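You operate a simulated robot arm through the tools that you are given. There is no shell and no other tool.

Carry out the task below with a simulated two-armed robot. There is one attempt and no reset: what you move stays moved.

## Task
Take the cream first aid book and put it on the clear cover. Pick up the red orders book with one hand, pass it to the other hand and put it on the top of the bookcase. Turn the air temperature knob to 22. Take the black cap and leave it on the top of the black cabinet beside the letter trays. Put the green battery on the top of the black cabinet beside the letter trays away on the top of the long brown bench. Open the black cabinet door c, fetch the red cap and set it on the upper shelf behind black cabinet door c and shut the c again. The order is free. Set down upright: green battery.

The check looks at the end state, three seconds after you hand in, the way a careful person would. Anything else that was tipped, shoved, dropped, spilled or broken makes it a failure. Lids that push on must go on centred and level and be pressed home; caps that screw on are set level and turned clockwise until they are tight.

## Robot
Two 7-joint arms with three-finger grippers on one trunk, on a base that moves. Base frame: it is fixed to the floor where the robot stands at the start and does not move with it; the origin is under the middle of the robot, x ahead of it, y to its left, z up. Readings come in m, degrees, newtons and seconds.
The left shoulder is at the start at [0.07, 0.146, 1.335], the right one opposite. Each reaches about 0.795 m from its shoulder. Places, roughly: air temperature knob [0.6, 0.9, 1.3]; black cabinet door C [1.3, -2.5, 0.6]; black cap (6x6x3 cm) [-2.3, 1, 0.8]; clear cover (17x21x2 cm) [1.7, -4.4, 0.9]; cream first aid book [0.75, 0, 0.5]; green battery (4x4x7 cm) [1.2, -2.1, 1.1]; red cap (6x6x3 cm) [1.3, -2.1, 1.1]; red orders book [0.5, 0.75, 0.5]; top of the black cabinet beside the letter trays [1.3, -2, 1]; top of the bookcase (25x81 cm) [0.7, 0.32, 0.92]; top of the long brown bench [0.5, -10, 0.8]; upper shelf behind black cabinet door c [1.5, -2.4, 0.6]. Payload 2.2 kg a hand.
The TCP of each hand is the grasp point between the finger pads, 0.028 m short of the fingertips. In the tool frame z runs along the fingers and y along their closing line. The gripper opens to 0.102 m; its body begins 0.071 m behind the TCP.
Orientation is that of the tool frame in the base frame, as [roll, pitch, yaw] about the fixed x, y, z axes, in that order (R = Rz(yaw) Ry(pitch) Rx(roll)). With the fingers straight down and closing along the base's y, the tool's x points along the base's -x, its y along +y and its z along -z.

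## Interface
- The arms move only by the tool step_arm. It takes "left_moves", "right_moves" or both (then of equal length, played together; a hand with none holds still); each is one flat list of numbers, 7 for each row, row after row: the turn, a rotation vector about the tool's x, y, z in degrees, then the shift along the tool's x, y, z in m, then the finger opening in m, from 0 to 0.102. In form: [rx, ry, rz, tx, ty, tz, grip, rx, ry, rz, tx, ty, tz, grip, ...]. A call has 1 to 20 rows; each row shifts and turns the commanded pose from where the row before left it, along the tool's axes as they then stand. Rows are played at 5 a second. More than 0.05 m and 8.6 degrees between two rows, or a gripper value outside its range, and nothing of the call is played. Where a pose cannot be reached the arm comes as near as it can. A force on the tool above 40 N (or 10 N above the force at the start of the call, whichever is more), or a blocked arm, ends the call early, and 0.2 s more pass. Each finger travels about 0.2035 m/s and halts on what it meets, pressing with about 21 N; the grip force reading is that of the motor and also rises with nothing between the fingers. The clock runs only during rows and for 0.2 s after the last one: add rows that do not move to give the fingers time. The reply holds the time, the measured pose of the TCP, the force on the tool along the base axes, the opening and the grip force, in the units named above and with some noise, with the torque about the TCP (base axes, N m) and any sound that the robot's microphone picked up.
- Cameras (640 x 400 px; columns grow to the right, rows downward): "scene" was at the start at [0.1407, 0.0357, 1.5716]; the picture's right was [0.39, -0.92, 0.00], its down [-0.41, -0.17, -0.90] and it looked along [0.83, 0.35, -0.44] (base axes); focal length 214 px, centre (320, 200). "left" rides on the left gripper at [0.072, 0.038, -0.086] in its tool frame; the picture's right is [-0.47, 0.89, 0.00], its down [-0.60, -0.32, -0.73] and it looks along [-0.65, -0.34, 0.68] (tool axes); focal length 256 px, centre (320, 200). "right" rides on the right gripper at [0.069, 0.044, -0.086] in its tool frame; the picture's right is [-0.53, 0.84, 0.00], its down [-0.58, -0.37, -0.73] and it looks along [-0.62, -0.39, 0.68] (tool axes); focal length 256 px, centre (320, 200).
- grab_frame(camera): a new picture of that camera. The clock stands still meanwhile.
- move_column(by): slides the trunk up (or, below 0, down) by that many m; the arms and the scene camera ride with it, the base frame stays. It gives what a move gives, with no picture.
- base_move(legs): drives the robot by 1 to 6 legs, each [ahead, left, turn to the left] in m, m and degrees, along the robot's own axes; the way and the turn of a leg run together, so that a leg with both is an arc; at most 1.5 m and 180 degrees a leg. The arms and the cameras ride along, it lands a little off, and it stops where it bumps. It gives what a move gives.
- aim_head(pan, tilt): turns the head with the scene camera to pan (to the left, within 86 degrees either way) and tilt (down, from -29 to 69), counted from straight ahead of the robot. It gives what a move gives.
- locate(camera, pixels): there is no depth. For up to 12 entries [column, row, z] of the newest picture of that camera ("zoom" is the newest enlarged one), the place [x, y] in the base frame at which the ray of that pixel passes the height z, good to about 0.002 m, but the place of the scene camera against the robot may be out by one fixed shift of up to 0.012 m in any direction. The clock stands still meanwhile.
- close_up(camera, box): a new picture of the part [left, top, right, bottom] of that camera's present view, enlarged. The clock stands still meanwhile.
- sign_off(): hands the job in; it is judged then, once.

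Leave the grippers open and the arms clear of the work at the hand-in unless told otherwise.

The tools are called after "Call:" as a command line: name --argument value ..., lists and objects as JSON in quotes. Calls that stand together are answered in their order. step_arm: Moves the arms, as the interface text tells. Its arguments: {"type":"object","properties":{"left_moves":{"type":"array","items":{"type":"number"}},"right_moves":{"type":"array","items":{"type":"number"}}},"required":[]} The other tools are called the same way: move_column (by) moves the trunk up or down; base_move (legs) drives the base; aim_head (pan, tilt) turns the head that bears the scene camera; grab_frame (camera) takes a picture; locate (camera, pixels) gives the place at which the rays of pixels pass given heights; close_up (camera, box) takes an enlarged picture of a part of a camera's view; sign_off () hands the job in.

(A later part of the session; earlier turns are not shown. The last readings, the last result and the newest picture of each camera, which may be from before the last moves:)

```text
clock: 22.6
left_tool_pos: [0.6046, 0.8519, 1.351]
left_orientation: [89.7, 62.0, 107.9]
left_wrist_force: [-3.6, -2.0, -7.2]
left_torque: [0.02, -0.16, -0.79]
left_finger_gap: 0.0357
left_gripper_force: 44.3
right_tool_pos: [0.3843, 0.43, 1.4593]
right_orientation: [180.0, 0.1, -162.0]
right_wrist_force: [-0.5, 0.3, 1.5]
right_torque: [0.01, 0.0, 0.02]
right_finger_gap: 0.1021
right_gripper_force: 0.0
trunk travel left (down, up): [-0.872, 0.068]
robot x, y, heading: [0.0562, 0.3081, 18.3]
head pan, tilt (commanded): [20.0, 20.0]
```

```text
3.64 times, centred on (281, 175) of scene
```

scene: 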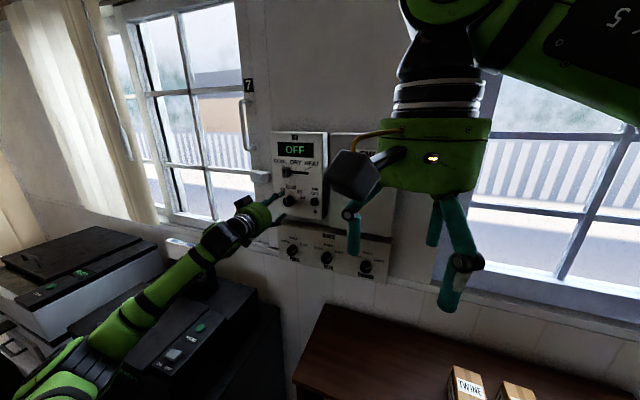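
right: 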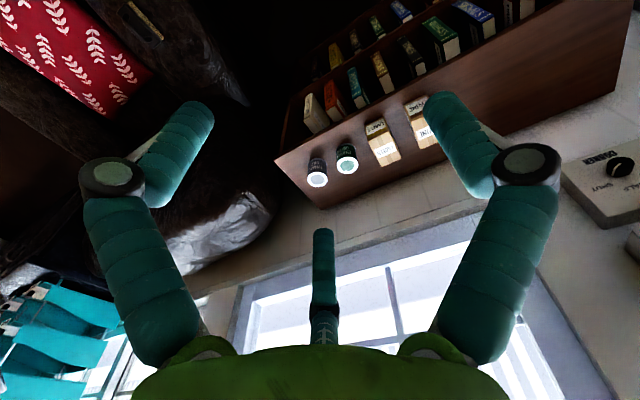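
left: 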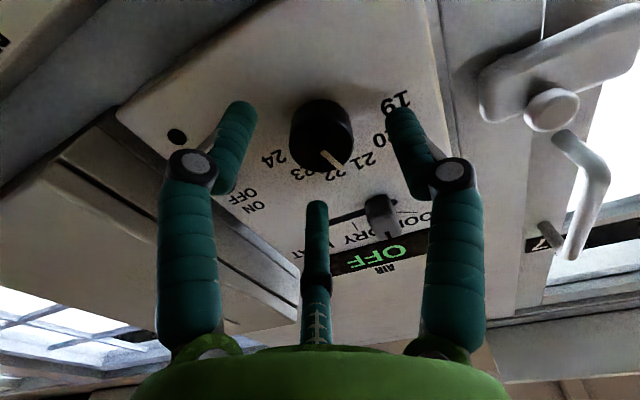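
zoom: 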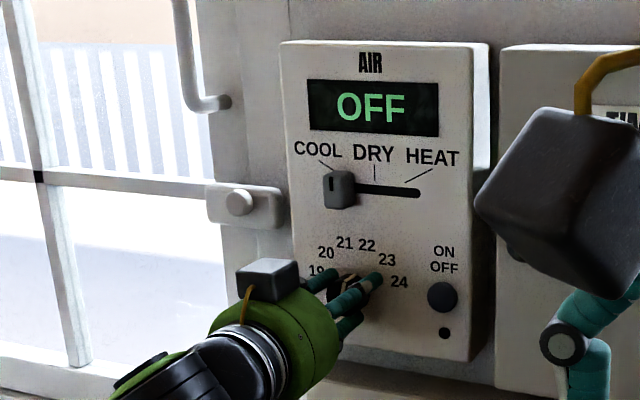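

The knob moved with the hand. I open the fingers and back off 10 cm along the axis, then read the dial.

Call:
step_arm --left_moves '[0, 0, 0, 0, 0, 0, 0.075, 0, 0, 0, 0, 0, 0, 0.075, 0, 0, 0, 0, 0, -0.03, 0.075, 0, 0, 0, 0, 0, -0.04, 0.075, 0, 0, 0, 0, 0, -0.04, 0.075, 0, 0, 0, 0, 0, -0.04, 0.075]'

Call:
close_up --camera "scene" --box '[265, 165, 329, 205]'

Call:
grab_frame --camera "left"

```text
clock: 23.9
left_tool_pos: [0.4611, 0.8041, 1.3557]
left_orientation: [89.2, 62.1, 107.4]
left_wrist_force: [0.4, 0.6, 0.4]
left_torque: [-0.02, 0.04, 0.01]
left_finger_gap: 0.0749
left_gripper_force: 0.0
right_tool_pos: [0.3816, 0.429, 1.4599]
right_orientation: [179.9, 0.2, -161.9]
right_wrist_force: [-1.2, 0.1, 0.3]
right_torque: [0.01, -0.06, 0.01]
right_finger_gap: 0.1021
right_gripper_force: 0.0
trunk travel left (down, up): [-0.872, 0.068]
robot x, y, heading: [0.0572, 0.3121, 18.2]
head pan, tilt (commanded): [20.0, 20.0]
```

```text
10.00 times, centred on (297, 185) of scene
```

zoom: 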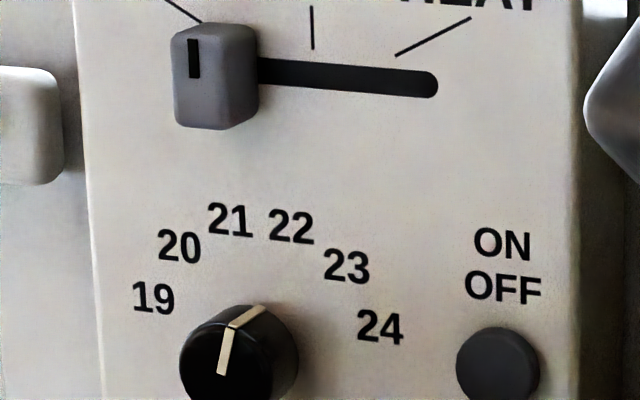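

```text
taken
```

left: 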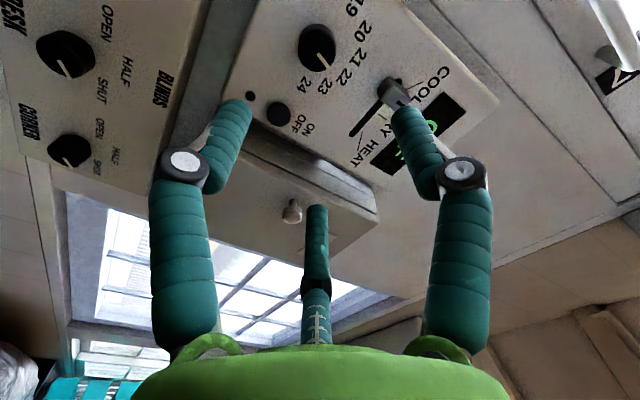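

The pointer direction (~+12° in this picture) now matches the direction to 22 (~+12°). One more close look to confirm with the whole knob in view.

Call:
close_up --camera "scene" --box '[270, 180, 318, 212]'

Call:
close_up --camera "left" --box '[270, 0, 380, 90]'

```text
12.50 times, centred on (294, 196) of scene
```

zoom: 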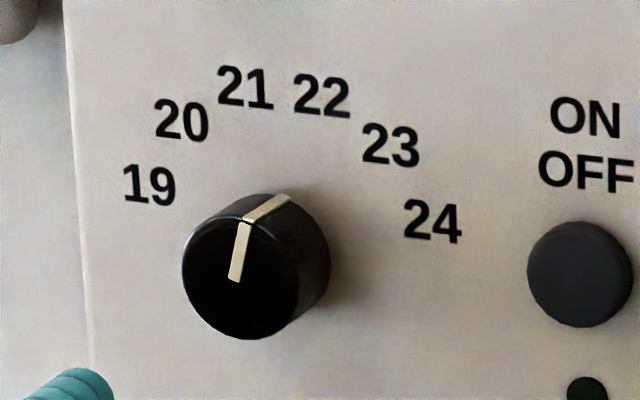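

```text
4.44 times, centred on (325, 45) of left
```

zoom: 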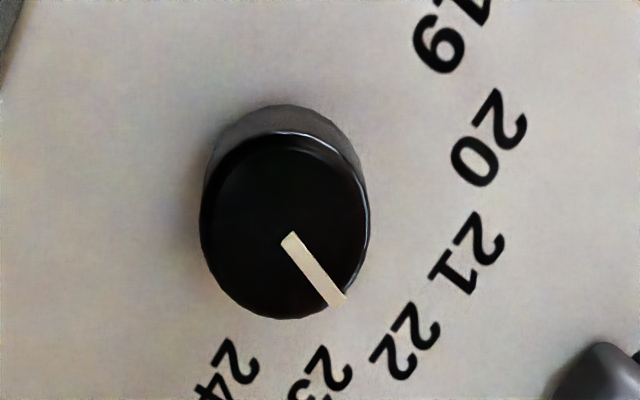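

True angles computed from the label circle put the pointer at 17.0° against 17.0° for "22": the knob is set. Next the red book. I back the base 0.15 m, then move the left hand right and back, and roll it so that its two-finger side will face the tight left gap.

Call:
base_move --legs '[[-0.15, 0, 0]]'

Call:
step_arm --left_moves '[0, 0, 8.5, 0, 0, -0.01, 0.075, 0, 0, 8.5, 0, 0, -0.01, 0.075, 0, 0, 8.5, 0, 0, -0.01, 0.075, 0, 0, 8.5, 0, 0, -0.01, 0.075, 0, 0, 8.5, 0, 0, -0.01, 0.075, 0, 0, 8.5, 0, 0, 0, 0.075, 0, 0, 8.5, 0, 0, 0, 0.075, 0, 0, 8.5, 0, 0, 0, 0.075, 0, 0, 8.5, 0, 0, 0, 0.075, 0, 0, 8.5, 0, 0, 0, 0.075, 0, 0, 8.5, 0, 0, 0, 0.075, 0, 0, 8.5, 0, 0, 0, 0.075, 0, 0, 8.5, 0, 0, 0, 0.075, 0, 0, 8.5, 0, 0, 0, 0.075, 0, 0, 8.5, 0, 0, 0, 0.075, 0, 0, 8.5, 0, 0, 0, 0.075, 0, 0, 8.5, 0, 0, 0, 0.075, 0, 0, 7.5, 0, 0, 0, 0.075, 0, 0, 0, 0, 0, 0, 0.075]'

Call:
grab_frame --camera "scene"

```text
clock: 25.3
left_tool_pos: [0.3257, 0.7593, 1.3499]
left_orientation: [90.0, 62.1, 107.9]
left_wrist_force: [0.7, 0.3, -0.3]
left_torque: [0.01, -0.02, 0.02]
left_finger_gap: 0.075
left_gripper_force: 0.1
right_tool_pos: [0.2472, 0.3846, 1.4583]
right_orientation: [179.8, -0.1, -161.9]
right_wrist_force: [1.0, -0.2, 0.6]
right_torque: [0.02, 0.07, -0.01]
right_finger_gap: 0.102
right_gripper_force: 0.1
trunk travel left (down, up): [-0.872, 0.068]
robot x, y, heading: [-0.0857, 0.2632, 18.1]
head pan, tilt (commanded): [20.0, 20.0]
```

```text
clock: 29.3
left_tool_pos: [0.2877, 0.6542, 1.4691]
left_orientation: [90.2, -38.7, 108.0]
left_wrist_force: [-0.3, 0.1, 0.5]
left_torque: [0.03, -0.02, 0.01]
left_finger_gap: 0.0752
left_gripper_force: 0.1
left hand out of reach, approached as far as the arm can: row 4, 5, 6, 7, 8, 9, 10, 11, 12, 13, 14, 15, 16, 17, 18
right_tool_pos: [0.2445, 0.3824, 1.4601]
right_orientation: [180.0, 0.0, -162.0]
right_wrist_force: [0.3, 0.0, 0.9]
right_torque: [0.04, -0.02, -0.01]
right_finger_gap: 0.102
right_gripper_force: 0.0
trunk travel left (down, up): [-0.872, 0.068]
robot x, y, heading: [-0.0868, 0.2682, 18.2]
head pan, tilt (commanded): [20.0, 20.0]
```

```text
taken
```

scene: 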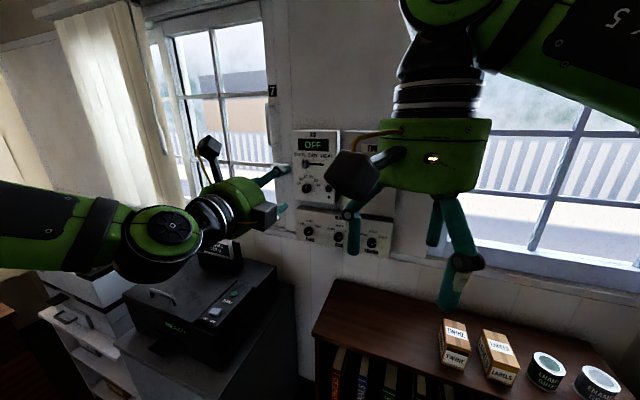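

The wrist limit stopped the roll at ~129°. A 3-jaw grip is equivalent every 120°, so I instead use roll −60° (single finger on the right, two fingers on the left gap, camera low right). I roll back.

Call:
step_arm --left_moves '[0, 0, -8.5, 0, 0, 0, 0.075, 0, 0, -8.5, 0, 0, 0, 0.075, 0, 0, -8.5, 0, 0, 0, 0.075, 0, 0, -8.5, 0, 0, 0, 0.075, 0, 0, -8.5, 0, 0, 0, 0.075, 0, 0, -8.5, 0, 0, 0, 0.075, 0, 0, -8.5, 0, 0, 0, 0.075, 0, 0, -8.5, 0, 0, 0, 0.075, 0, 0, -8.5, 0, 0, 0, 0.075, 0, 0, -8.5, 0, 0, 0, 0.075, 0, 0, -8.5, 0, 0, 0, 0.075, 0, 0, -8.5, 0, 0, 0, 0.075, 0, 0, -8.5, 0, 0, 0, 0.075, 0, 0, -8.5, 0, 0, 0, 0.075, 0, 0, -8.5, 0, 0, 0, 0.075, 0, 0, -8.5, 0, 0, 0, 0.075, 0, 0, -8.5, 0, 0, 0, 0.075, 0, 0, -8.5, 0, 0, 0, 0.075, 0, 0, -8.5, 0, 0, 0, 0.075, 0, 0, 0, 0, 0, 0, 0.075]'

```text
clock: 33.5
left_tool_pos: [0.287, 0.6533, 1.4689]
left_orientation: [-90.3, 57.0, -72.2]
left_wrist_force: [-0.3, -0.6, -0.2]
left_torque: [0.03, -0.04, 0.0]
left_finger_gap: 0.0748
left_gripper_force: 0.0
right_tool_pos: [0.2442, 0.383, 1.4586]
right_orientation: [179.9, 0.0, -162.0]
right_wrist_force: [0.1, -0.1, -0.1]
right_torque: [-0.01, 0.0, -0.02]
right_finger_gap: 0.1023
right_gripper_force: 0.1
trunk travel left (down, up): [-0.872, 0.068]
robot x, y, heading: [-0.0825, 0.267, 18.1]
head pan, tilt (commanded): [20.0, 20.0]
```

Roll is at −33° now. I finish to −60° and shift the hand to lateral 0.44 and a bit lower, then view the arm before lowering the trunk.

Call:
step_arm --left_moves '[0, 0, -6.8, 0, 0, 0, 0.075, 0, 0, -6.8, 0, 0, 0, 0.075, 0, 0, -6.8, 0, 0, 0, 0.075, 0, 0, -6.8, 0, 0, 0, 0.075, 0, 0, 0, 0.0385, 0.0047, -0.005, 0.075, 0, 0, 0, 0.0385, 0.0047, -0.005, 0.075, 0, 0, 0, 0.0385, 0.0047, -0.005, 0.075, 0, 0, 0, 0, 0, 0, 0.075]'

Call:
aim_head --pan 25 --tilt 40

Call:
grab_frame --camera "scene"

```text
clock: 35.3
left_tool_pos: [0.338, 0.5686, 1.4183]
left_orientation: [-90.1, 29.9, -71.8]
left_wrist_force: [0.1, 0.7, 0.0]
left_torque: [0.06, -0.01, -0.01]
left_finger_gap: 0.075
left_gripper_force: 0.1
left hand out of reach, approached as far as the arm can: row 5, 6, 7
right_tool_pos: [0.2429, 0.3846, 1.4604]
right_orientation: [-180.0, 0.2, -162.0]
right_wrist_force: [0.1, -0.4, -0.9]
right_torque: [0.01, -0.01, 0.01]
right_finger_gap: 0.1021
right_gripper_force: 0.1
trunk travel left (down, up): [-0.872, 0.068]
robot x, y, heading: [-0.0875, 0.2635, 18.1]
head pan, tilt (commanded): [20.0, 20.0]
```

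```text
clock: 36.1
left_tool_pos: [0.3381, 0.5699, 1.4183]
left_orientation: [-90.2, 30.0, -71.7]
left_wrist_force: [-0.1, -0.3, 0.0]
left_torque: [0.02, -0.01, 0.01]
left_finger_gap: 0.0749
left_gripper_force: 0.1
right_tool_pos: [0.2443, 0.3829, 1.4595]
right_orientation: [179.9, 0.1, -162.0]
right_wrist_force: [-0.2, 0.2, 0.3]
right_torque: [-0.02, 0.03, -0.03]
right_finger_gap: 0.1022
right_gripper_force: 0.0
trunk travel left (down, up): [-0.872, 0.068]
robot x, y, heading: [-0.0827, 0.266, 18.1]
head pan, tilt (commanded): [25.0, 40.0]
```

```text
taken
```

scene: 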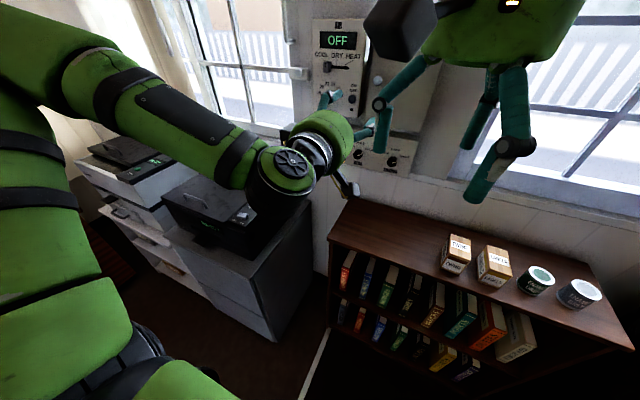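

The hand is at depth 0.498, lateral 0.4375, and the arm's elbow is high and clear. I lower the trunk in two steps to bring the hand to book height.

Call:
move_column --by -0.4

Call:
grab_frame --camera "scene"

```text
clock: 40.0
left_tool_pos: [0.3379, 0.5684, 1.0189]
left_orientation: [-90.2, 30.0, -71.8]
left_wrist_force: [-0.4, -0.2, -0.4]
left_torque: [0.01, -0.01, 0.0]
left_finger_gap: 0.0749
left_gripper_force: 0.0
right_tool_pos: [0.244, 0.3821, 1.0603]
right_orientation: [180.0, 0.1, -162.1]
right_wrist_force: [-1.0, -0.4, 0.3]
right_torque: [0.0, 0.02, -0.01]
right_finger_gap: 0.1021
right_gripper_force: 0.1
trunk travel left (down, up): [-0.472, 0.468]
robot x, y, heading: [-0.0884, 0.262, 18.0]
head pan, tilt (commanded): [25.0, 40.0]
```

```text
taken
```

scene: 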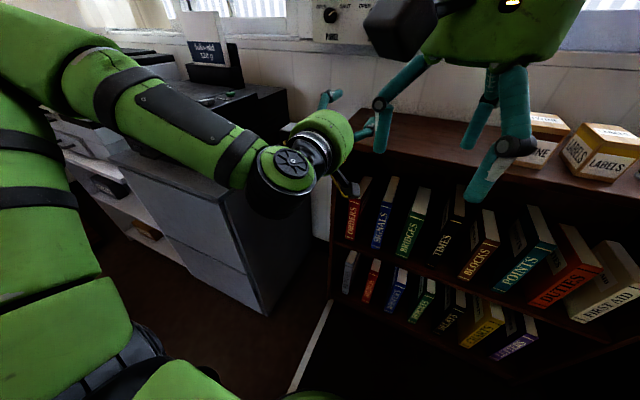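

Clear so far. I lower by another 0.36 m so the hand is at z≈0.66, and look with both cameras.

Call:
move_column --by -0.36

Call:
grab_frame --camera "left"

Call:
grab_frame --camera "scene"

```text
clock: 43.5
left_tool_pos: [0.3381, 0.5681, 0.659]
left_orientation: [-90.2, 30.0, -71.8]
left_wrist_force: [0.1, 0.4, 1.2]
left_torque: [0.04, 0.0, 0.01]
left_finger_gap: 0.0749
left_gripper_force: 0.0
right_tool_pos: [0.2446, 0.3831, 0.6996]
right_orientation: [179.9, 0.1, -162.0]
right_wrist_force: [0.9, -0.3, 0.8]
right_torque: [-0.02, -0.02, -0.01]
right_finger_gap: 0.1019
right_gripper_force: 0.1
trunk travel left (down, up): [-0.112, 0.828]
robot x, y, heading: [-0.0844, 0.2661, 18.1]
head pan, tilt (commanded): [25.0, 40.0]
```

```text
taken
```

left: 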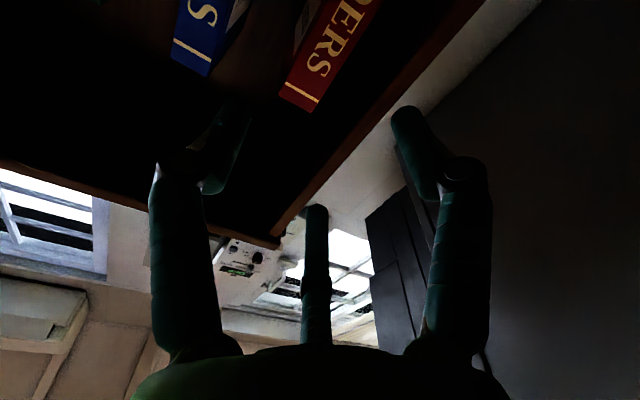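

```text
taken
```

scene: 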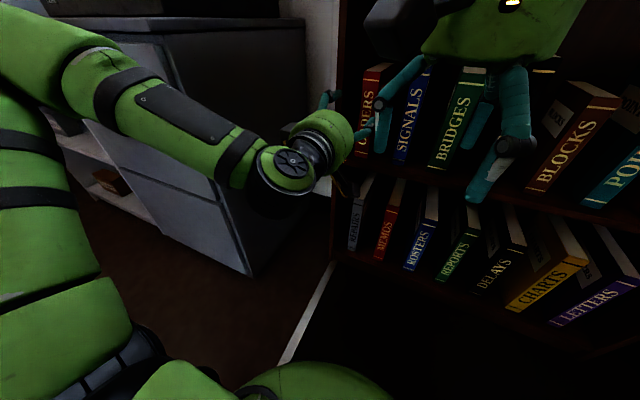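

In the left view the red spine's upper end is at (282,88)-(314,112), and the left panel edge runs from (275,235) up to (480,0). I zoom and locate these at known heights.

Call:
close_up --camera "left" --box '[220, 0, 420, 125]'

Call:
locate --camera "left" --pixels '[[282, 90, 0.705], [313, 112, 0.705], [282, 90, 0.7], [313, 112, 0.7]]'

```text
3.20 times, centred on (320, 62) of left
```

zoom: 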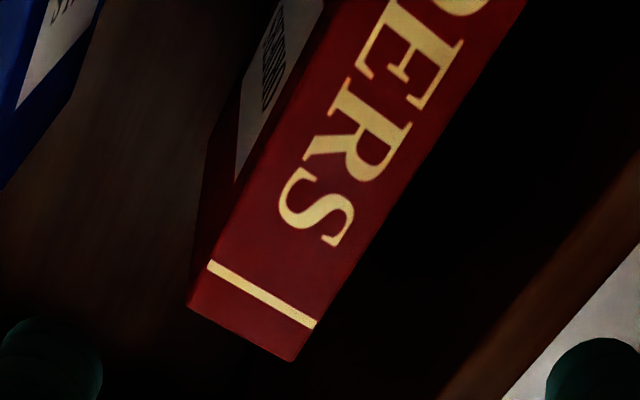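

```text
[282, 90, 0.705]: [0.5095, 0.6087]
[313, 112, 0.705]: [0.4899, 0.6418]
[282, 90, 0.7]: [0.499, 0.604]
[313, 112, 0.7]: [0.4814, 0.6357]
```

Call:
locate --camera "left" --pixels '[[404.4, 65.6, 0.68], [404.4, 65.6, 0.66], [404.4, 65.6, 0.64], [343.4, 62.5, 0.68], [343.4, 62.5, 0.66], [278.4, 95.9, 0.705], [311.25, 112.5, 0.705], [300, 62.5, 0.68], [300, 62.5, 0.66]]'

```text
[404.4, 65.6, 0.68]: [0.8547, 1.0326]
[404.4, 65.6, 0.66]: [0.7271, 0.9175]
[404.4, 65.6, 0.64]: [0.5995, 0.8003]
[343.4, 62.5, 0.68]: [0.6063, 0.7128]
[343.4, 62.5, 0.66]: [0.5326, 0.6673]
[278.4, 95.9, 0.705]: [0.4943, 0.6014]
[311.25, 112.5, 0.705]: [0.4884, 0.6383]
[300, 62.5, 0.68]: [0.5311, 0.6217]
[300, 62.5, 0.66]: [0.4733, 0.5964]
```

Call:
locate --camera "left" --pixels '[[357.5, 123.4, 0.72], [357.5, 123.4, 0.7], [357.5, 123.4, 0.68], [376.3, 123.4, 0.7], [376.3, 123.4, 0.68]]'

Call:
close_up --camera "scene" --box '[320, 50, 440, 200]'

```text
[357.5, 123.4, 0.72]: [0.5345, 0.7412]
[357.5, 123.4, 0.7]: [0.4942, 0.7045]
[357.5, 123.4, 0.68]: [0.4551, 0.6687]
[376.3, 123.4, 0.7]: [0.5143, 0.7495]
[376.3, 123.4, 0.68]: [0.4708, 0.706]
```

```text
2.67 times, centred on (380, 125) of scene
```

zoom: 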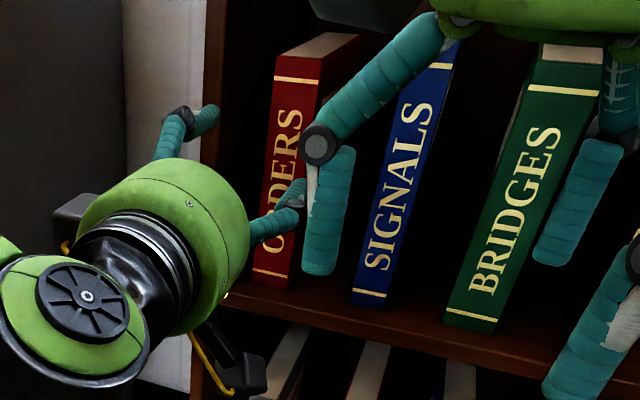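

By the wrist camera the red book spans lateral 0.4265–0.4655 and the panel's inner edge is at 0.4966: a 3.1 cm gap, enough for a finger. I move the left hand to lateral ~0.4535 and z 0.585 (low, leaving the top free for the other hand).

Call:
step_arm --left_moves '[0, 0, 0, 0.0131, 0.0352, 0, 0.075, 0, 0, 0, 0.0131, 0.0352, 0, 0.075, 0, 0, 0, 0, 0, 0, 0.075]'

Call:
grab_frame --camera "left"

```text
clock: 44.3
left_tool_pos: [0.3494, 0.5768, 0.6119]
left_orientation: [-90.2, 30.0, -71.9]
left_wrist_force: [-0.2, 0.1, -0.6]
left_torque: [0.0, 0.02, -0.01]
left_finger_gap: 0.0749
left_gripper_force: 0.0
left hand out of reach, approached as far as the arm can: row 1, 2
right_tool_pos: [0.2437, 0.383, 0.6988]
right_orientation: [180.0, 0.1, -162.0]
right_wrist_force: [0.8, 0.3, -0.1]
right_torque: [0.0, 0.03, -0.02]
right_finger_gap: 0.1019
right_gripper_force: 0.1
trunk travel left (down, up): [-0.112, 0.828]
robot x, y, heading: [-0.0897, 0.2626, 18.3]
head pan, tilt (commanded): [25.0, 40.0]
```

```text
taken
```

left: 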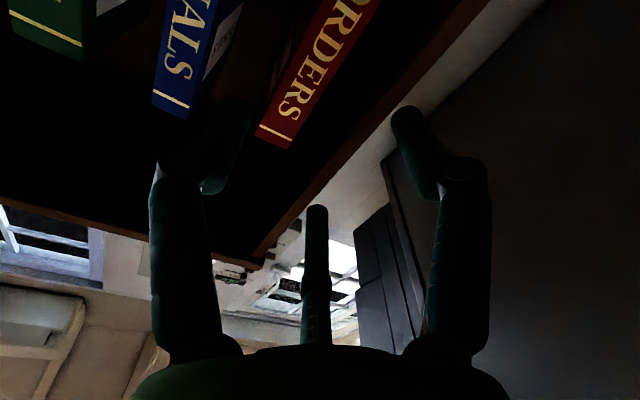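

The arm is cramped this close, so I back the base 0.12 m and then extend the arm to compensate.

Call:
base_move --legs '[[-0.12, 0, 0]]'

Call:
step_arm --left_moves '[0, 0, 0, 0.008, 0.02, 0.03, 0.075, 0, 0, 0, 0.004, 0.005, 0.04, 0.075, 0, 0, 0, 0, 0, 0.04, 0.075, 0, 0, 0, 0, 0, 0, 0.075]'

```text
clock: 45.5
left_tool_pos: [0.2376, 0.5402, 0.6115]
left_orientation: [-90.3, 30.0, -71.8]
left_wrist_force: [-0.1, 1.2, -0.6]
left_torque: [0.01, 0.01, -0.01]
left_finger_gap: 0.0754
left_gripper_force: 0.1
right_tool_pos: [0.1317, 0.3459, 0.7]
right_orientation: [179.9, 0.0, -162.1]
right_wrist_force: [-0.3, 0.9, 0.2]
right_torque: [0.02, -0.01, 0.0]
right_finger_gap: 0.1017
right_gripper_force: 0.0
trunk travel left (down, up): [-0.112, 0.828]
robot x, y, heading: [-0.1975, 0.2251, 18.4]
head pan, tilt (commanded): [25.0, 40.0]
```

```text
clock: 46.5
left_tool_pos: [0.2614, 0.557, 0.6233]
left_orientation: [-90.5, 30.0, -71.7]
left_wrist_force: [0.3, 0.4, 0.5]
left_torque: [0.02, 0.01, 0.01]
left_finger_gap: 0.0749
left_gripper_force: 0.0
left hand out of reach, approached as far as the arm can: row 1, 2, 3
right_tool_pos: [0.1326, 0.3461, 0.6981]
right_orientation: [179.9, 0.0, -162.0]
right_wrist_force: [0.6, 0.1, 0.0]
right_torque: [-0.01, -0.02, 0.04]
right_finger_gap: 0.1021
right_gripper_force: 0.1
trunk travel left (down, up): [-0.112, 0.828]
robot x, y, heading: [-0.192, 0.2288, 18.1]
head pan, tilt (commanded): [25.0, 40.0]
```

Roll −60° runs into a joint limit here. Roll 0 (single finger on the left) is just as good and worked fine at the knob, so I roll back +60°.

Call:
step_arm --left_moves '[0, 0, 7.5, 0, 0, 0, 0.075, 0, 0, 7.5, 0, 0, 0, 0.075, 0, 0, 7.5, 0, 0, 0, 0.075, 0, 0, 7.5, 0, 0, 0, 0.075, 0, 0, 7.5, 0, 0, 0, 0.075, 0, 0, 7.5, 0, 0, 0, 0.075, 0, 0, 7.5, 0, 0, 0, 0.075, 0, 0, 7.5, 0, 0, 0, 0.075, 0, 0, 0, 0, 0, 0.04, 0.075, 0, 0, 0, 0, 0, 0.04, 0.075, 0, 0, 0, 0, 0, 0, 0.075]'

```text
clock: 48.9
left_tool_pos: [0.29, 0.6022, 0.6465]
left_orientation: [-172.8, 89.3, -154.8]
left_wrist_force: [-0.4, -0.2, 0.6]
left_torque: [-0.02, -0.01, 0.01]
left_finger_gap: 0.0751
left_gripper_force: 0.1
left hand out of reach, approached as far as the arm can: row 3, 6, 9, 10
right_tool_pos: [0.1311, 0.3452, 0.6993]
right_orientation: [179.8, 0.0, -162.0]
right_wrist_force: [0.1, -0.7, -0.5]
right_torque: [-0.02, 0.04, -0.03]
right_finger_gap: 0.1021
right_gripper_force: 0.0
trunk travel left (down, up): [-0.112, 0.828]
robot x, y, heading: [-0.2001, 0.2269, 18.2]
head pan, tilt (commanded): [25.0, 40.0]
```

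Call:
aim_head --pan 45 --tilt 35

Call:
grab_frame --camera "scene"

Call:
grab_frame --camera "right"

```text
clock: 49.7
left_tool_pos: [0.2901, 0.6018, 0.6474]
left_orientation: [-172.1, 89.3, -154.0]
left_wrist_force: [0.0, -0.1, 0.5]
left_torque: [0.02, 0.03, 0.01]
left_finger_gap: 0.0748
left_gripper_force: 0.1
right_tool_pos: [0.1317, 0.3463, 0.6993]
right_orientation: [179.9, 0.0, -162.0]
right_wrist_force: [0.5, -0.3, -0.7]
right_torque: [0.0, 0.01, 0.0]
right_finger_gap: 0.1019
right_gripper_force: 0.1
trunk travel left (down, up): [-0.112, 0.828]
robot x, y, heading: [-0.1971, 0.2239, 18.0]
head pan, tilt (commanded): [45.0, 35.0]
```

```text
taken
```

scene: 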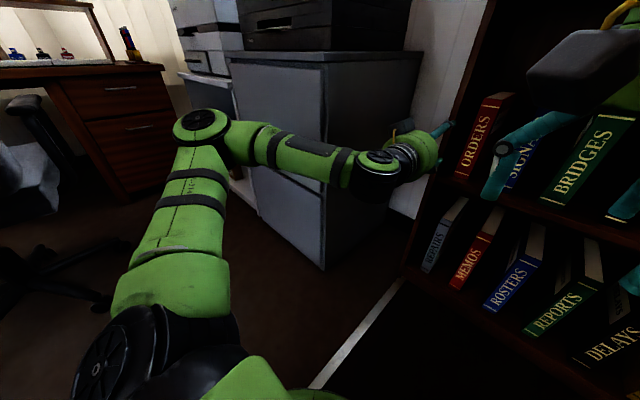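

```text
taken
```

right: 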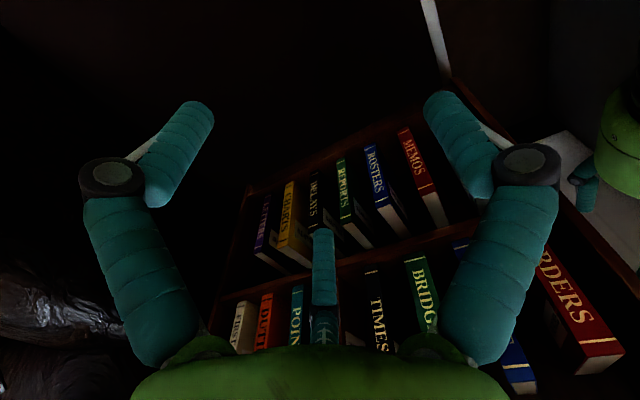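

The left elbow sits out to the left and the hand is folded close. I test small motions to learn which directions are free: 1 cm ahead, then 3 cm to the right.

Call:
step_arm --left_moves '[0, 0, 0, 0, 0, 0.01, 0.075, 0, 0, 0, 0, 0, 0.01, 0.075, 0, 0, 0, 0, 0, 0, 0.075]'

Call:
step_arm --left_moves '[0, 0, 0, 0, -0.015, 0, 0.075, 0, 0, 0, 0, -0.015, 0, 0.075, 0, 0, 0, 0, 0, 0, 0.075]'

Call:
step_arm --left_moves '[0, 0, 0, 0.015, 0, 0, 0.075, 0, 0, 0, 0.015, 0, 0, 0.075, 0, 0, 0, 0, 0, 0, 0.075]'

```text
clock: 50.5
left_tool_pos: [0.2992, 0.6056, 0.6494]
left_orientation: [-177.6, 89.5, -159.1]
left_wrist_force: [-0.7, -0.4, -1.4]
left_torque: [-0.02, 0.01, -0.01]
left_finger_gap: 0.0749
left_gripper_force: 0.0
left hand out of reach, approached as far as the arm can: row 2
right_tool_pos: [0.1309, 0.3464, 0.7001]
right_orientation: [179.9, 0.0, -161.9]
right_wrist_force: [-1.1, -0.1, 0.8]
right_torque: [0.02, -0.03, -0.07]
right_finger_gap: 0.102
right_gripper_force: 0.0
trunk travel left (down, up): [-0.112, 0.828]
robot x, y, heading: [-0.1965, 0.2238, 18.2]
head pan, tilt (commanded): [45.0, 35.0]
```

```text
clock: 51.3
left_tool_pos: [0.3088, 0.5764, 0.6483]
left_orientation: [-173.9, 89.7, -155.5]
left_wrist_force: [0.5, 0.6, -0.9]
left_torque: [0.01, -0.02, -0.02]
left_finger_gap: 0.0751
left_gripper_force: 0.1
right_tool_pos: [0.1315, 0.3456, 0.6988]
right_orientation: [179.9, 0.0, -162.0]
right_wrist_force: [-0.4, 0.4, 0.5]
right_torque: [-0.01, -0.02, 0.03]
right_finger_gap: 0.102
right_gripper_force: 0.1
trunk travel left (down, up): [-0.112, 0.828]
robot x, y, heading: [-0.1986, 0.229, 17.9]
head pan, tilt (commanded): [45.0, 35.0]
```

```text
clock: 52.1
left_tool_pos: [0.3084, 0.5769, 0.6423]
left_orientation: [-175.8, 89.8, -157.4]
left_wrist_force: [0.7, 0.1, 0.0]
left_torque: [-0.01, 0.04, 0.01]
left_finger_gap: 0.0751
left_gripper_force: 0.2
left hand out of reach, approached as far as the arm can: row 1, 2
right_tool_pos: [0.1316, 0.3449, 0.7]
right_orientation: [180.0, 0.0, -162.0]
right_wrist_force: [-1.1, 0.0, 0.2]
right_torque: [0.02, 0.01, 0.0]
right_finger_gap: 0.102
right_gripper_force: 0.1
trunk travel left (down, up): [-0.112, 0.828]
robot x, y, heading: [-0.199, 0.2288, 18.1]
head pan, tilt (commanded): [45.0, 35.0]
```

Right is free, down is limited. So I use the trunk for height instead: lower the trunk 0.1 m while the arm goes up a bit, and move the hand right to lateral ~0.43, then try going ahead.

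Call:
move_column --by -0.1

Call:
step_arm --left_moves '[0, 0, 0, -0.022, -0.014, 0, 0.075, 0, 0, 0, -0.022, -0.014, 0, 0.075, 0, 0, 0, 0, 0, 0.03, 0.075, 0, 0, 0, 0, 0, 0.03, 0.075, 0, 0, 0, 0, 0, 0, 0.075]'

```text
clock: 53.5
left_tool_pos: [0.3086, 0.5767, 0.5429]
left_orientation: [-176.5, 89.7, -158.1]
left_wrist_force: [-0.1, -0.2, 0.5]
left_torque: [0.0, -0.01, -0.01]
left_finger_gap: 0.0748
left_gripper_force: 0.1
right_tool_pos: [0.1306, 0.3466, 0.5991]
right_orientation: [179.9, 0.1, -161.9]
right_wrist_force: [0.9, 0.2, 0.7]
right_torque: [-0.02, -0.03, 0.03]
right_finger_gap: 0.1021
right_gripper_force: 0.0
trunk travel left (down, up): [-0.012, 0.928]
robot x, y, heading: [-0.199, 0.2266, 18.0]
head pan, tilt (commanded): [45.0, 35.0]
```

```text
clock: 54.7
left_tool_pos: [0.375, 0.5692, 0.5849]
left_orientation: [176.1, 89.7, -165.4]
left_wrist_force: [0.9, 0.4, -0.1]
left_torque: [0.03, 0.04, 0.0]
left_finger_gap: 0.0751
left_gripper_force: 0.0
right_tool_pos: [0.1317, 0.3458, 0.6012]
right_orientation: [179.8, 0.0, -161.9]
right_wrist_force: [0.4, -1.1, 0.3]
right_torque: [0.01, -0.01, 0.02]
right_finger_gap: 0.1022
right_gripper_force: 0.1
trunk travel left (down, up): [-0.012, 0.928]
robot x, y, heading: [-0.1949, 0.2254, 17.9]
head pan, tilt (commanded): [45.0, 35.0]
```

Now everything is reachable: depth 0.528, lateral 0.431, z 0.585. I check with the wrist camera and scene camera before inserting the fingers.

Call:
grab_frame --camera "left"

Call:
aim_head --pan 30 --tilt 30

Call:
grab_frame --camera "scene"

```text
taken
```

left: 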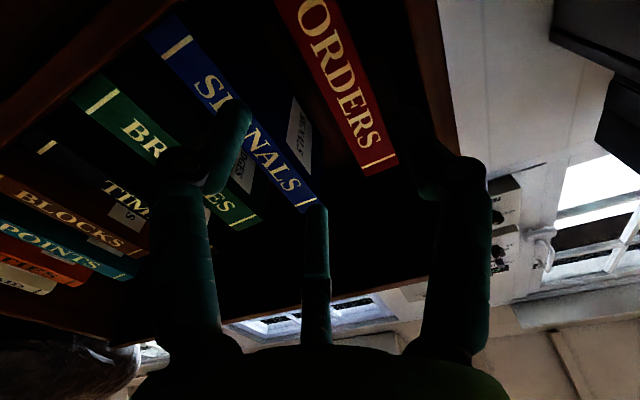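

```text
clock: 55.4
left_tool_pos: [0.3741, 0.5682, 0.585]
left_orientation: [-177.1, 89.7, -158.7]
left_wrist_force: [-0.1, 0.0, 0.5]
left_torque: [-0.01, 0.0, 0.03]
left_finger_gap: 0.0749
left_gripper_force: 0.0
right_tool_pos: [0.1322, 0.3452, 0.5996]
right_orientation: [179.9, 0.0, -162.0]
right_wrist_force: [-0.2, -0.5, -0.2]
right_torque: [-0.02, 0.03, 0.0]
right_finger_gap: 0.1021
right_gripper_force: 0.1
trunk travel left (down, up): [-0.012, 0.928]
robot x, y, heading: [-0.2027, 0.2296, 18.5]
head pan, tilt (commanded): [30.0, 30.0]
```

```text
taken
```

scene: 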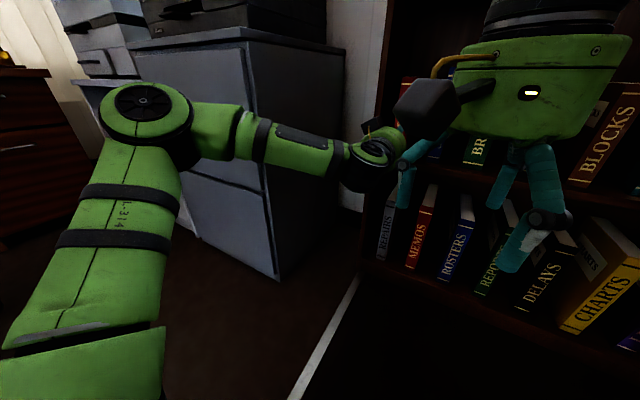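

The right hand blocks the scene view, so I move it 0.25 m to the right and up a bit, and zoom in on the wrist view of the gap.

Call:
step_arm --right_moves '[0, 0, 0, 0, -0.04, -0.02, 0.102, 0, 0, 0, 0, -0.04, -0.02, 0.102, 0, 0, 0, 0, -0.04, -0.02, 0.102, 0, 0, 0, 0, -0.04, -0.02, 0.102, 0, 0, 0, 0, -0.04, -0.02, 0.102, 0, 0, 0, 0, -0.04, -0.02, 0.102]'

Call:
close_up --camera "left" --box '[260, 0, 480, 180]'

Call:
grab_frame --camera "scene"

```text
clock: 56.8
left_tool_pos: [0.3747, 0.5704, 0.5847]
left_orientation: [-175.8, 89.7, -157.5]
left_wrist_force: [0.4, -1.1, 0.1]
left_torque: [0.02, 0.02, 0.02]
left_finger_gap: 0.075
left_gripper_force: 0.1
right_tool_pos: [0.2199, 0.1538, 0.6882]
right_orientation: [179.9, 0.1, -161.9]
right_wrist_force: [0.3, 0.1, 0.3]
right_torque: [0.02, 0.01, -0.03]
right_finger_gap: 0.102
right_gripper_force: 0.2
right hand out of reach, approached as far as the arm can: row 5, 6
trunk travel left (down, up): [-0.012, 0.928]
robot x, y, heading: [-0.1953, 0.2289, 18.0]
head pan, tilt (commanded): [30.0, 30.0]
```

```text
2.22 times, centred on (370, 90) of left
```

zoom: 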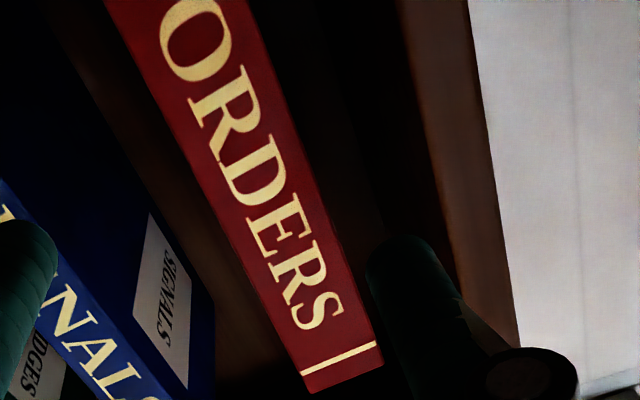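

```text
taken
```

scene: 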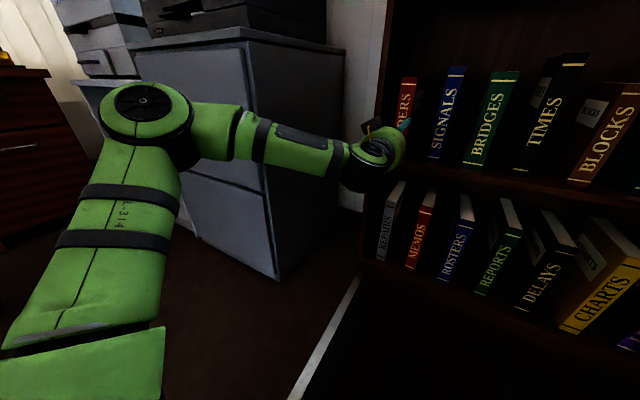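

Call:
locate --camera "left" --pixels '[[370, 85.5, 0.6], [370, 85.5, 0.62], [370, 85.5, 0.64], [420, 67.5, 0.6], [420, 67.5, 0.62], [420, 67.5, 0.64], [318.2, 85.5, 0.6], [318.2, 85.5, 0.62], [318.2, 85.5, 0.64]]'

```text
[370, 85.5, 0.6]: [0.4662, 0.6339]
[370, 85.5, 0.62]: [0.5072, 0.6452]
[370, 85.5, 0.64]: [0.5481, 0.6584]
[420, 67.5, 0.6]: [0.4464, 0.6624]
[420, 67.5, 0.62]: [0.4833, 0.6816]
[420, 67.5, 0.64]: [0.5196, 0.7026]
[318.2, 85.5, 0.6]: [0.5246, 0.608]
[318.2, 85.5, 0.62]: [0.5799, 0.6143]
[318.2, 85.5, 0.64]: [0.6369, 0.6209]
```

Gap confirmed: book's left cover at lateral 0.4647, panel at 0.498. With the hand at lateral 0.434 the thumb centre lies in the middle of the gap. I move ahead in 2 cm steps (first 8 cm), slightly correcting yaw.

Call:
step_arm --left_moves '[0.8, 0, 0, 0, 0, 0.02, 0.075, 0, 0, 0, 0, 0, 0.02, 0.075, 0, 0, 0, 0, 0, 0.02, 0.075, 0, 0, 0, 0, 0, 0.02, 0.075, 0, 0, 0, 0, 0, 0, 0.075]'

Call:
close_up --camera "left" --box '[160, 0, 560, 250]'

```text
clock: 58.0
left_tool_pos: [0.4447, 0.5972, 0.5844]
left_orientation: [178.7, 89.7, -163.7]
left_wrist_force: [0.4, -0.2, 0.2]
left_torque: [-0.01, 0.03, 0.06]
left_finger_gap: 0.075
left_gripper_force: 0.1
left hand out of reach, approached as far as the arm can: row 4
right_tool_pos: [0.2191, 0.1539, 0.6896]
right_orientation: [180.0, 0.2, -162.0]
right_wrist_force: [-0.9, -0.9, -1.5]
right_torque: [0.02, 0.01, -0.02]
right_finger_gap: 0.102
right_gripper_force: 0.1
trunk travel left (down, up): [-0.012, 0.928]
robot x, y, heading: [-0.1956, 0.2263, 17.9]
head pan, tilt (commanded): [30.0, 30.0]
```

```text
1.60 times, centred on (360, 125) of left
```

zoom: 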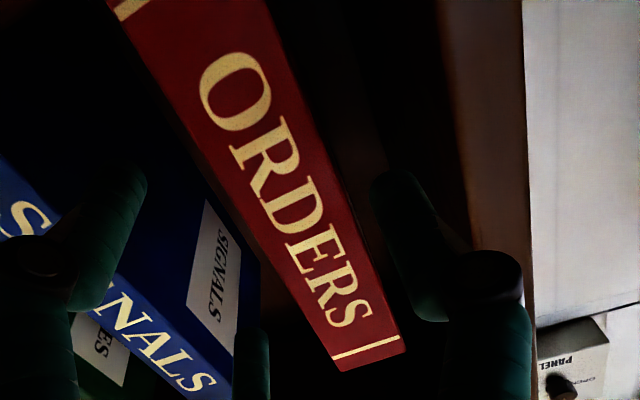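

The arm nears its limit at depth 0.603. I pull the hand back 0.11, drive the base 0.09 ahead, and then insert with the arm.

Call:
step_arm --left_moves '[0, 0, 0, 0, 0, -0.04, 0.075, 0, 0, 0, 0, 0, -0.04, 0.075, 0, 0, 0, 0, 0, -0.03, 0.075, 0, 0, 0, 0, 0, 0, 0.075]'

Call:
base_move --legs '[[0.09, 0, 0]]'

Call:
grab_frame --camera "left"

```text
clock: 59.0
left_tool_pos: [0.3394, 0.5635, 0.583]
left_orientation: [-171.3, 89.7, -153.7]
left_wrist_force: [-0.5, 0.2, -0.5]
left_torque: [0.02, -0.01, 0.02]
left_finger_gap: 0.0752
left_gripper_force: 0.0
right_tool_pos: [0.2185, 0.1526, 0.689]
right_orientation: [179.9, 0.1, -162.1]
right_wrist_force: [1.0, -0.3, 0.8]
right_torque: [-0.02, -0.02, 0.01]
right_finger_gap: 0.1022
right_gripper_force: 0.2
trunk travel left (down, up): [-0.012, 0.928]
robot x, y, heading: [-0.1966, 0.2259, 17.9]
head pan, tilt (commanded): [30.0, 30.0]
```

```text
clock: 60.1
left_tool_pos: [0.4258, 0.5927, 0.5831]
left_orientation: [-176.3, 89.7, -158.6]
left_wrist_force: [-0.1, 0.4, -1.1]
left_torque: [0.02, 0.0, -0.04]
left_finger_gap: 0.0752
left_gripper_force: 0.2
right_tool_pos: [0.3062, 0.181, 0.6887]
right_orientation: [179.9, 0.1, -161.9]
right_wrist_force: [1.5, 0.8, 0.2]
right_torque: [0.02, -0.01, 0.02]
right_finger_gap: 0.1019
right_gripper_force: 0.1
trunk travel left (down, up): [-0.012, 0.928]
robot x, y, heading: [-0.114, 0.2599, 18.2]
head pan, tilt (commanded): [30.0, 30.0]
```

```text
taken
```

left: 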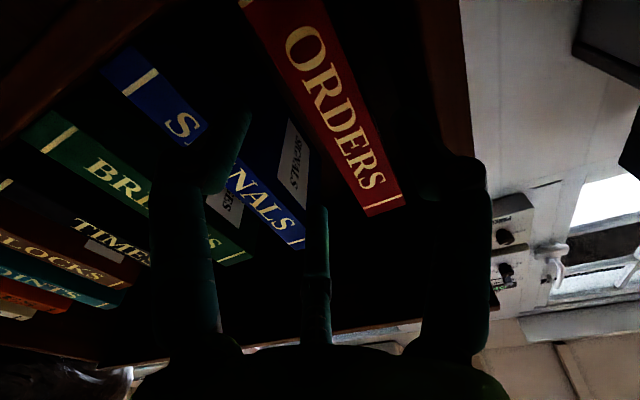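

Depth 0.5835, lateral 0.438. I shift 5 mm right and go in 5 cm, then check forces and view.

Call:
step_arm --left_moves '[0, 0, 0, 0, -0.005, 0, 0.075, 0, 0, 0, 0, 0, 0.0125, 0.075, 0, 0, 0, 0, 0, 0.0125, 0.075, 0, 0, 0, 0, 0, 0.0125, 0.075, 0, 0, 0, 0, 0, 0.0125, 0.075, 0, 0, 0, 0, 0, 0, 0.075]'

Call:
close_up --camera "left" --box '[160, 0, 560, 250]'

```text
clock: 61.5
left_tool_pos: [0.4739, 0.6033, 0.5827]
left_orientation: [-177.1, 89.8, -159.4]
left_wrist_force: [0.7, 0.5, -0.5]
left_torque: [0.0, 0.02, 0.02]
left_finger_gap: 0.0748
left_gripper_force: 0.1
right_tool_pos: [0.3045, 0.1814, 0.6895]
right_orientation: [179.9, 0.0, -161.9]
right_wrist_force: [-0.8, 0.7, 0.8]
right_torque: [0.0, -0.03, -0.02]
right_finger_gap: 0.1022
right_gripper_force: 0.0
trunk travel left (down, up): [-0.012, 0.928]
robot x, y, heading: [-0.1118, 0.254, 18.2]
head pan, tilt (commanded): [30.0, 30.0]
```

```text
1.60 times, centred on (360, 125) of left
```

zoom: 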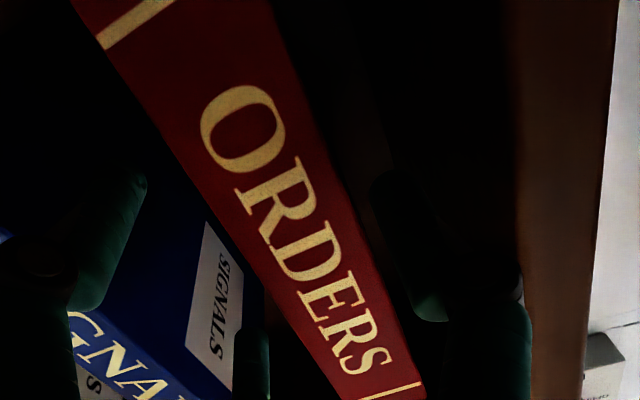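

No contact (forces <1 N); the thumb is between the book and the panel. I go 3.5 cm further in small steps.

Call:
step_arm --left_moves '[0, 0, 0, 0, 0, 0.012, 0.075, 0, 0, 0, 0, 0, 0.012, 0.075, 0, 0, 0, 0, 0, 0.012, 0.075, 0, 0, 0, 0, 0, 0, 0.075]'

Call:
close_up --camera "left" --box '[160, 0, 560, 250]'

Call:
close_up --camera "scene" --box '[300, 30, 460, 200]'

```text
clock: 62.5
left_tool_pos: [0.5086, 0.6138, 0.5821]
left_orientation: [-179.6, 89.7, -161.9]
left_wrist_force: [0.2, -0.5, -0.4]
left_torque: [-0.01, 0.0, -0.01]
left_finger_gap: 0.0749
left_gripper_force: 0.0
right_tool_pos: [0.3047, 0.1809, 0.6889]
right_orientation: [179.8, 0.1, -161.9]
right_wrist_force: [1.0, -0.1, -1.2]
right_torque: [-0.02, 0.02, -0.04]
right_finger_gap: 0.1022
right_gripper_force: 0.0
trunk travel left (down, up): [-0.012, 0.928]
robot x, y, heading: [-0.1115, 0.2564, 18.0]
head pan, tilt (commanded): [30.0, 30.0]
```

```text
1.60 times, centred on (360, 125) of left
```

zoom: 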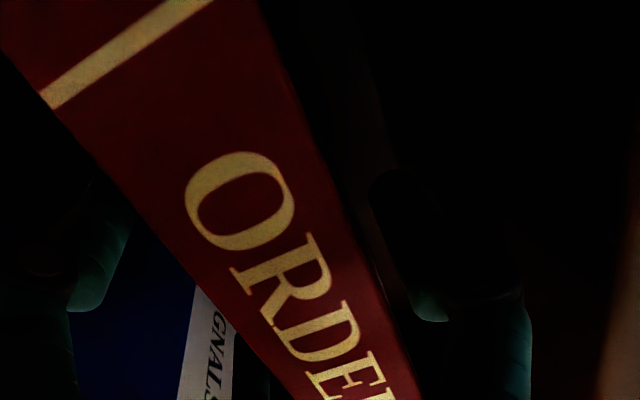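

```text
2.35 times, centred on (380, 115) of scene
```

zoom: 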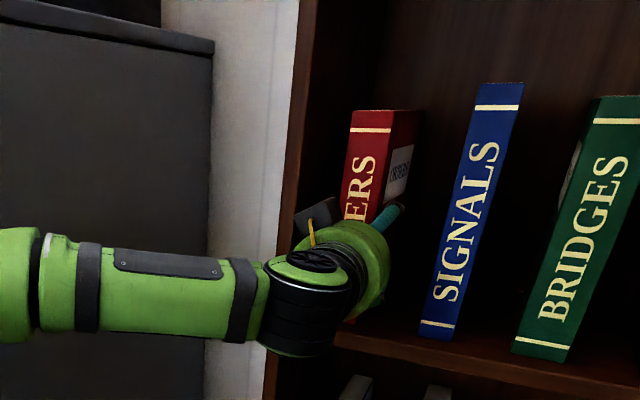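

Fingers straddle the spine by ~3.7 cm with no contact. I close them on the red book.

Call:
step_arm --left_moves '[0, 0, 0, 0, 0, 0, 0.06, 0, 0, 0, 0, 0, 0, 0.045, 0, 0, 0, 0, 0, 0, 0.03, 0, 0, 0, 0, 0, 0, 0.03, 0, 0, 0, 0, 0, 0, 0.03]'

Call:
close_up --camera "left" --box '[160, 0, 560, 250]'

Call:
close_up --camera "scene" --box '[300, 30, 460, 200]'

```text
clock: 63.8
left_tool_pos: [0.5079, 0.6149, 0.5817]
left_orientation: [-173.2, 89.7, -155.5]
left_wrist_force: [-1.7, 1.7, 1.0]
left_torque: [0.06, 0.04, 0.1]
left_finger_gap: 0.0573
left_gripper_force: 21.4
right_tool_pos: [0.3047, 0.1821, 0.6895]
right_orientation: [179.8, 0.1, -161.9]
right_wrist_force: [0.6, 0.4, 0.3]
right_torque: [0.01, -0.02, 0.0]
right_finger_gap: 0.1023
right_gripper_force: 0.1
trunk travel left (down, up): [-0.012, 0.928]
robot x, y, heading: [-0.1124, 0.2557, 18.2]
head pan, tilt (commanded): [30.0, 30.0]
```

```text
1.60 times, centred on (360, 125) of left
```

zoom: 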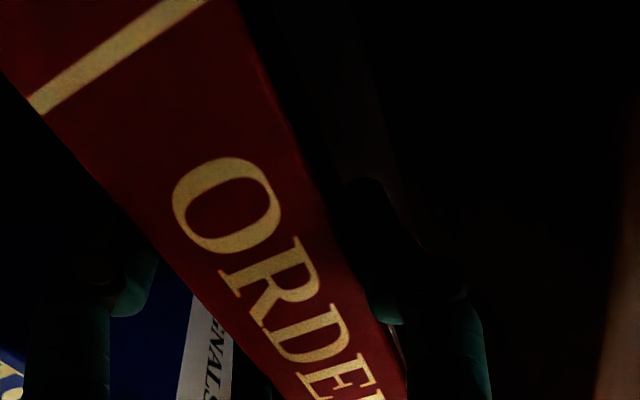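

```text
2.35 times, centred on (380, 115) of scene
```

zoom: 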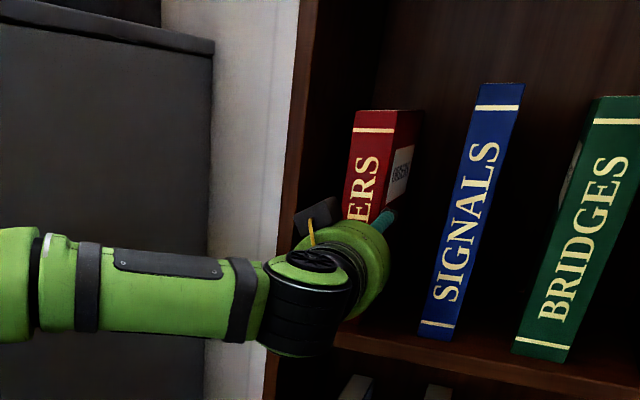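

The book is held (gap 0.057, 21 N). I slide it out 5 cm along the shelf, then will regrip deeper while it still stands on the shelf.

Call:
step_arm --left_moves '[0, 0, 0, 0, 0, -0.01, 0.03, 0, 0, 0, 0, 0, -0.01, 0.03, 0, 0, 0, 0, 0, -0.01, 0.03, 0, 0, 0, 0, 0, -0.01, 0.03, 0, 0, 0, 0, 0, -0.01, 0.03, 0, 0, 0, 0, 0, 0, 0.03]'

Call:
grab_frame --camera "scene"

Call:
close_up --camera "scene" --box '[300, 30, 460, 200]'

```text
clock: 65.2
left_tool_pos: [0.4611, 0.5981, 0.5836]
left_orientation: [-174.2, 89.6, -156.5]
left_wrist_force: [-0.2, -0.6, 0.1]
left_torque: [0.09, -0.08, -0.05]
left_finger_gap: 0.0573
left_gripper_force: 20.8
right_tool_pos: [0.3058, 0.1817, 0.6897]
right_orientation: [179.9, 0.0, -161.9]
right_wrist_force: [-0.7, 0.0, -0.5]
right_torque: [0.02, -0.01, 0.0]
right_finger_gap: 0.1025
right_gripper_force: 0.1
trunk travel left (down, up): [-0.012, 0.928]
robot x, y, heading: [-0.1095, 0.2544, 18.5]
head pan, tilt (commanded): [30.0, 30.0]
```

```text
taken
```

scene: 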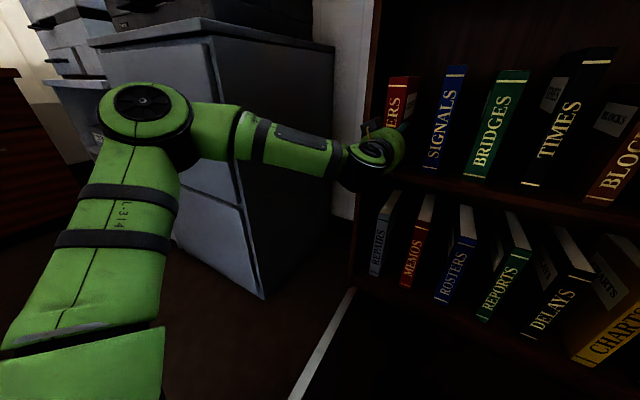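

```text
2.35 times, centred on (380, 115) of scene
```

zoom: 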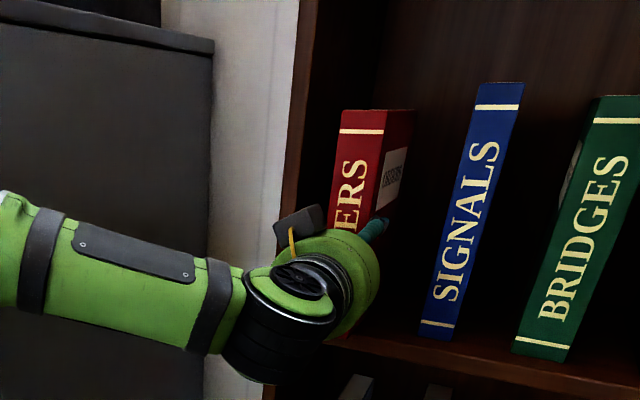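

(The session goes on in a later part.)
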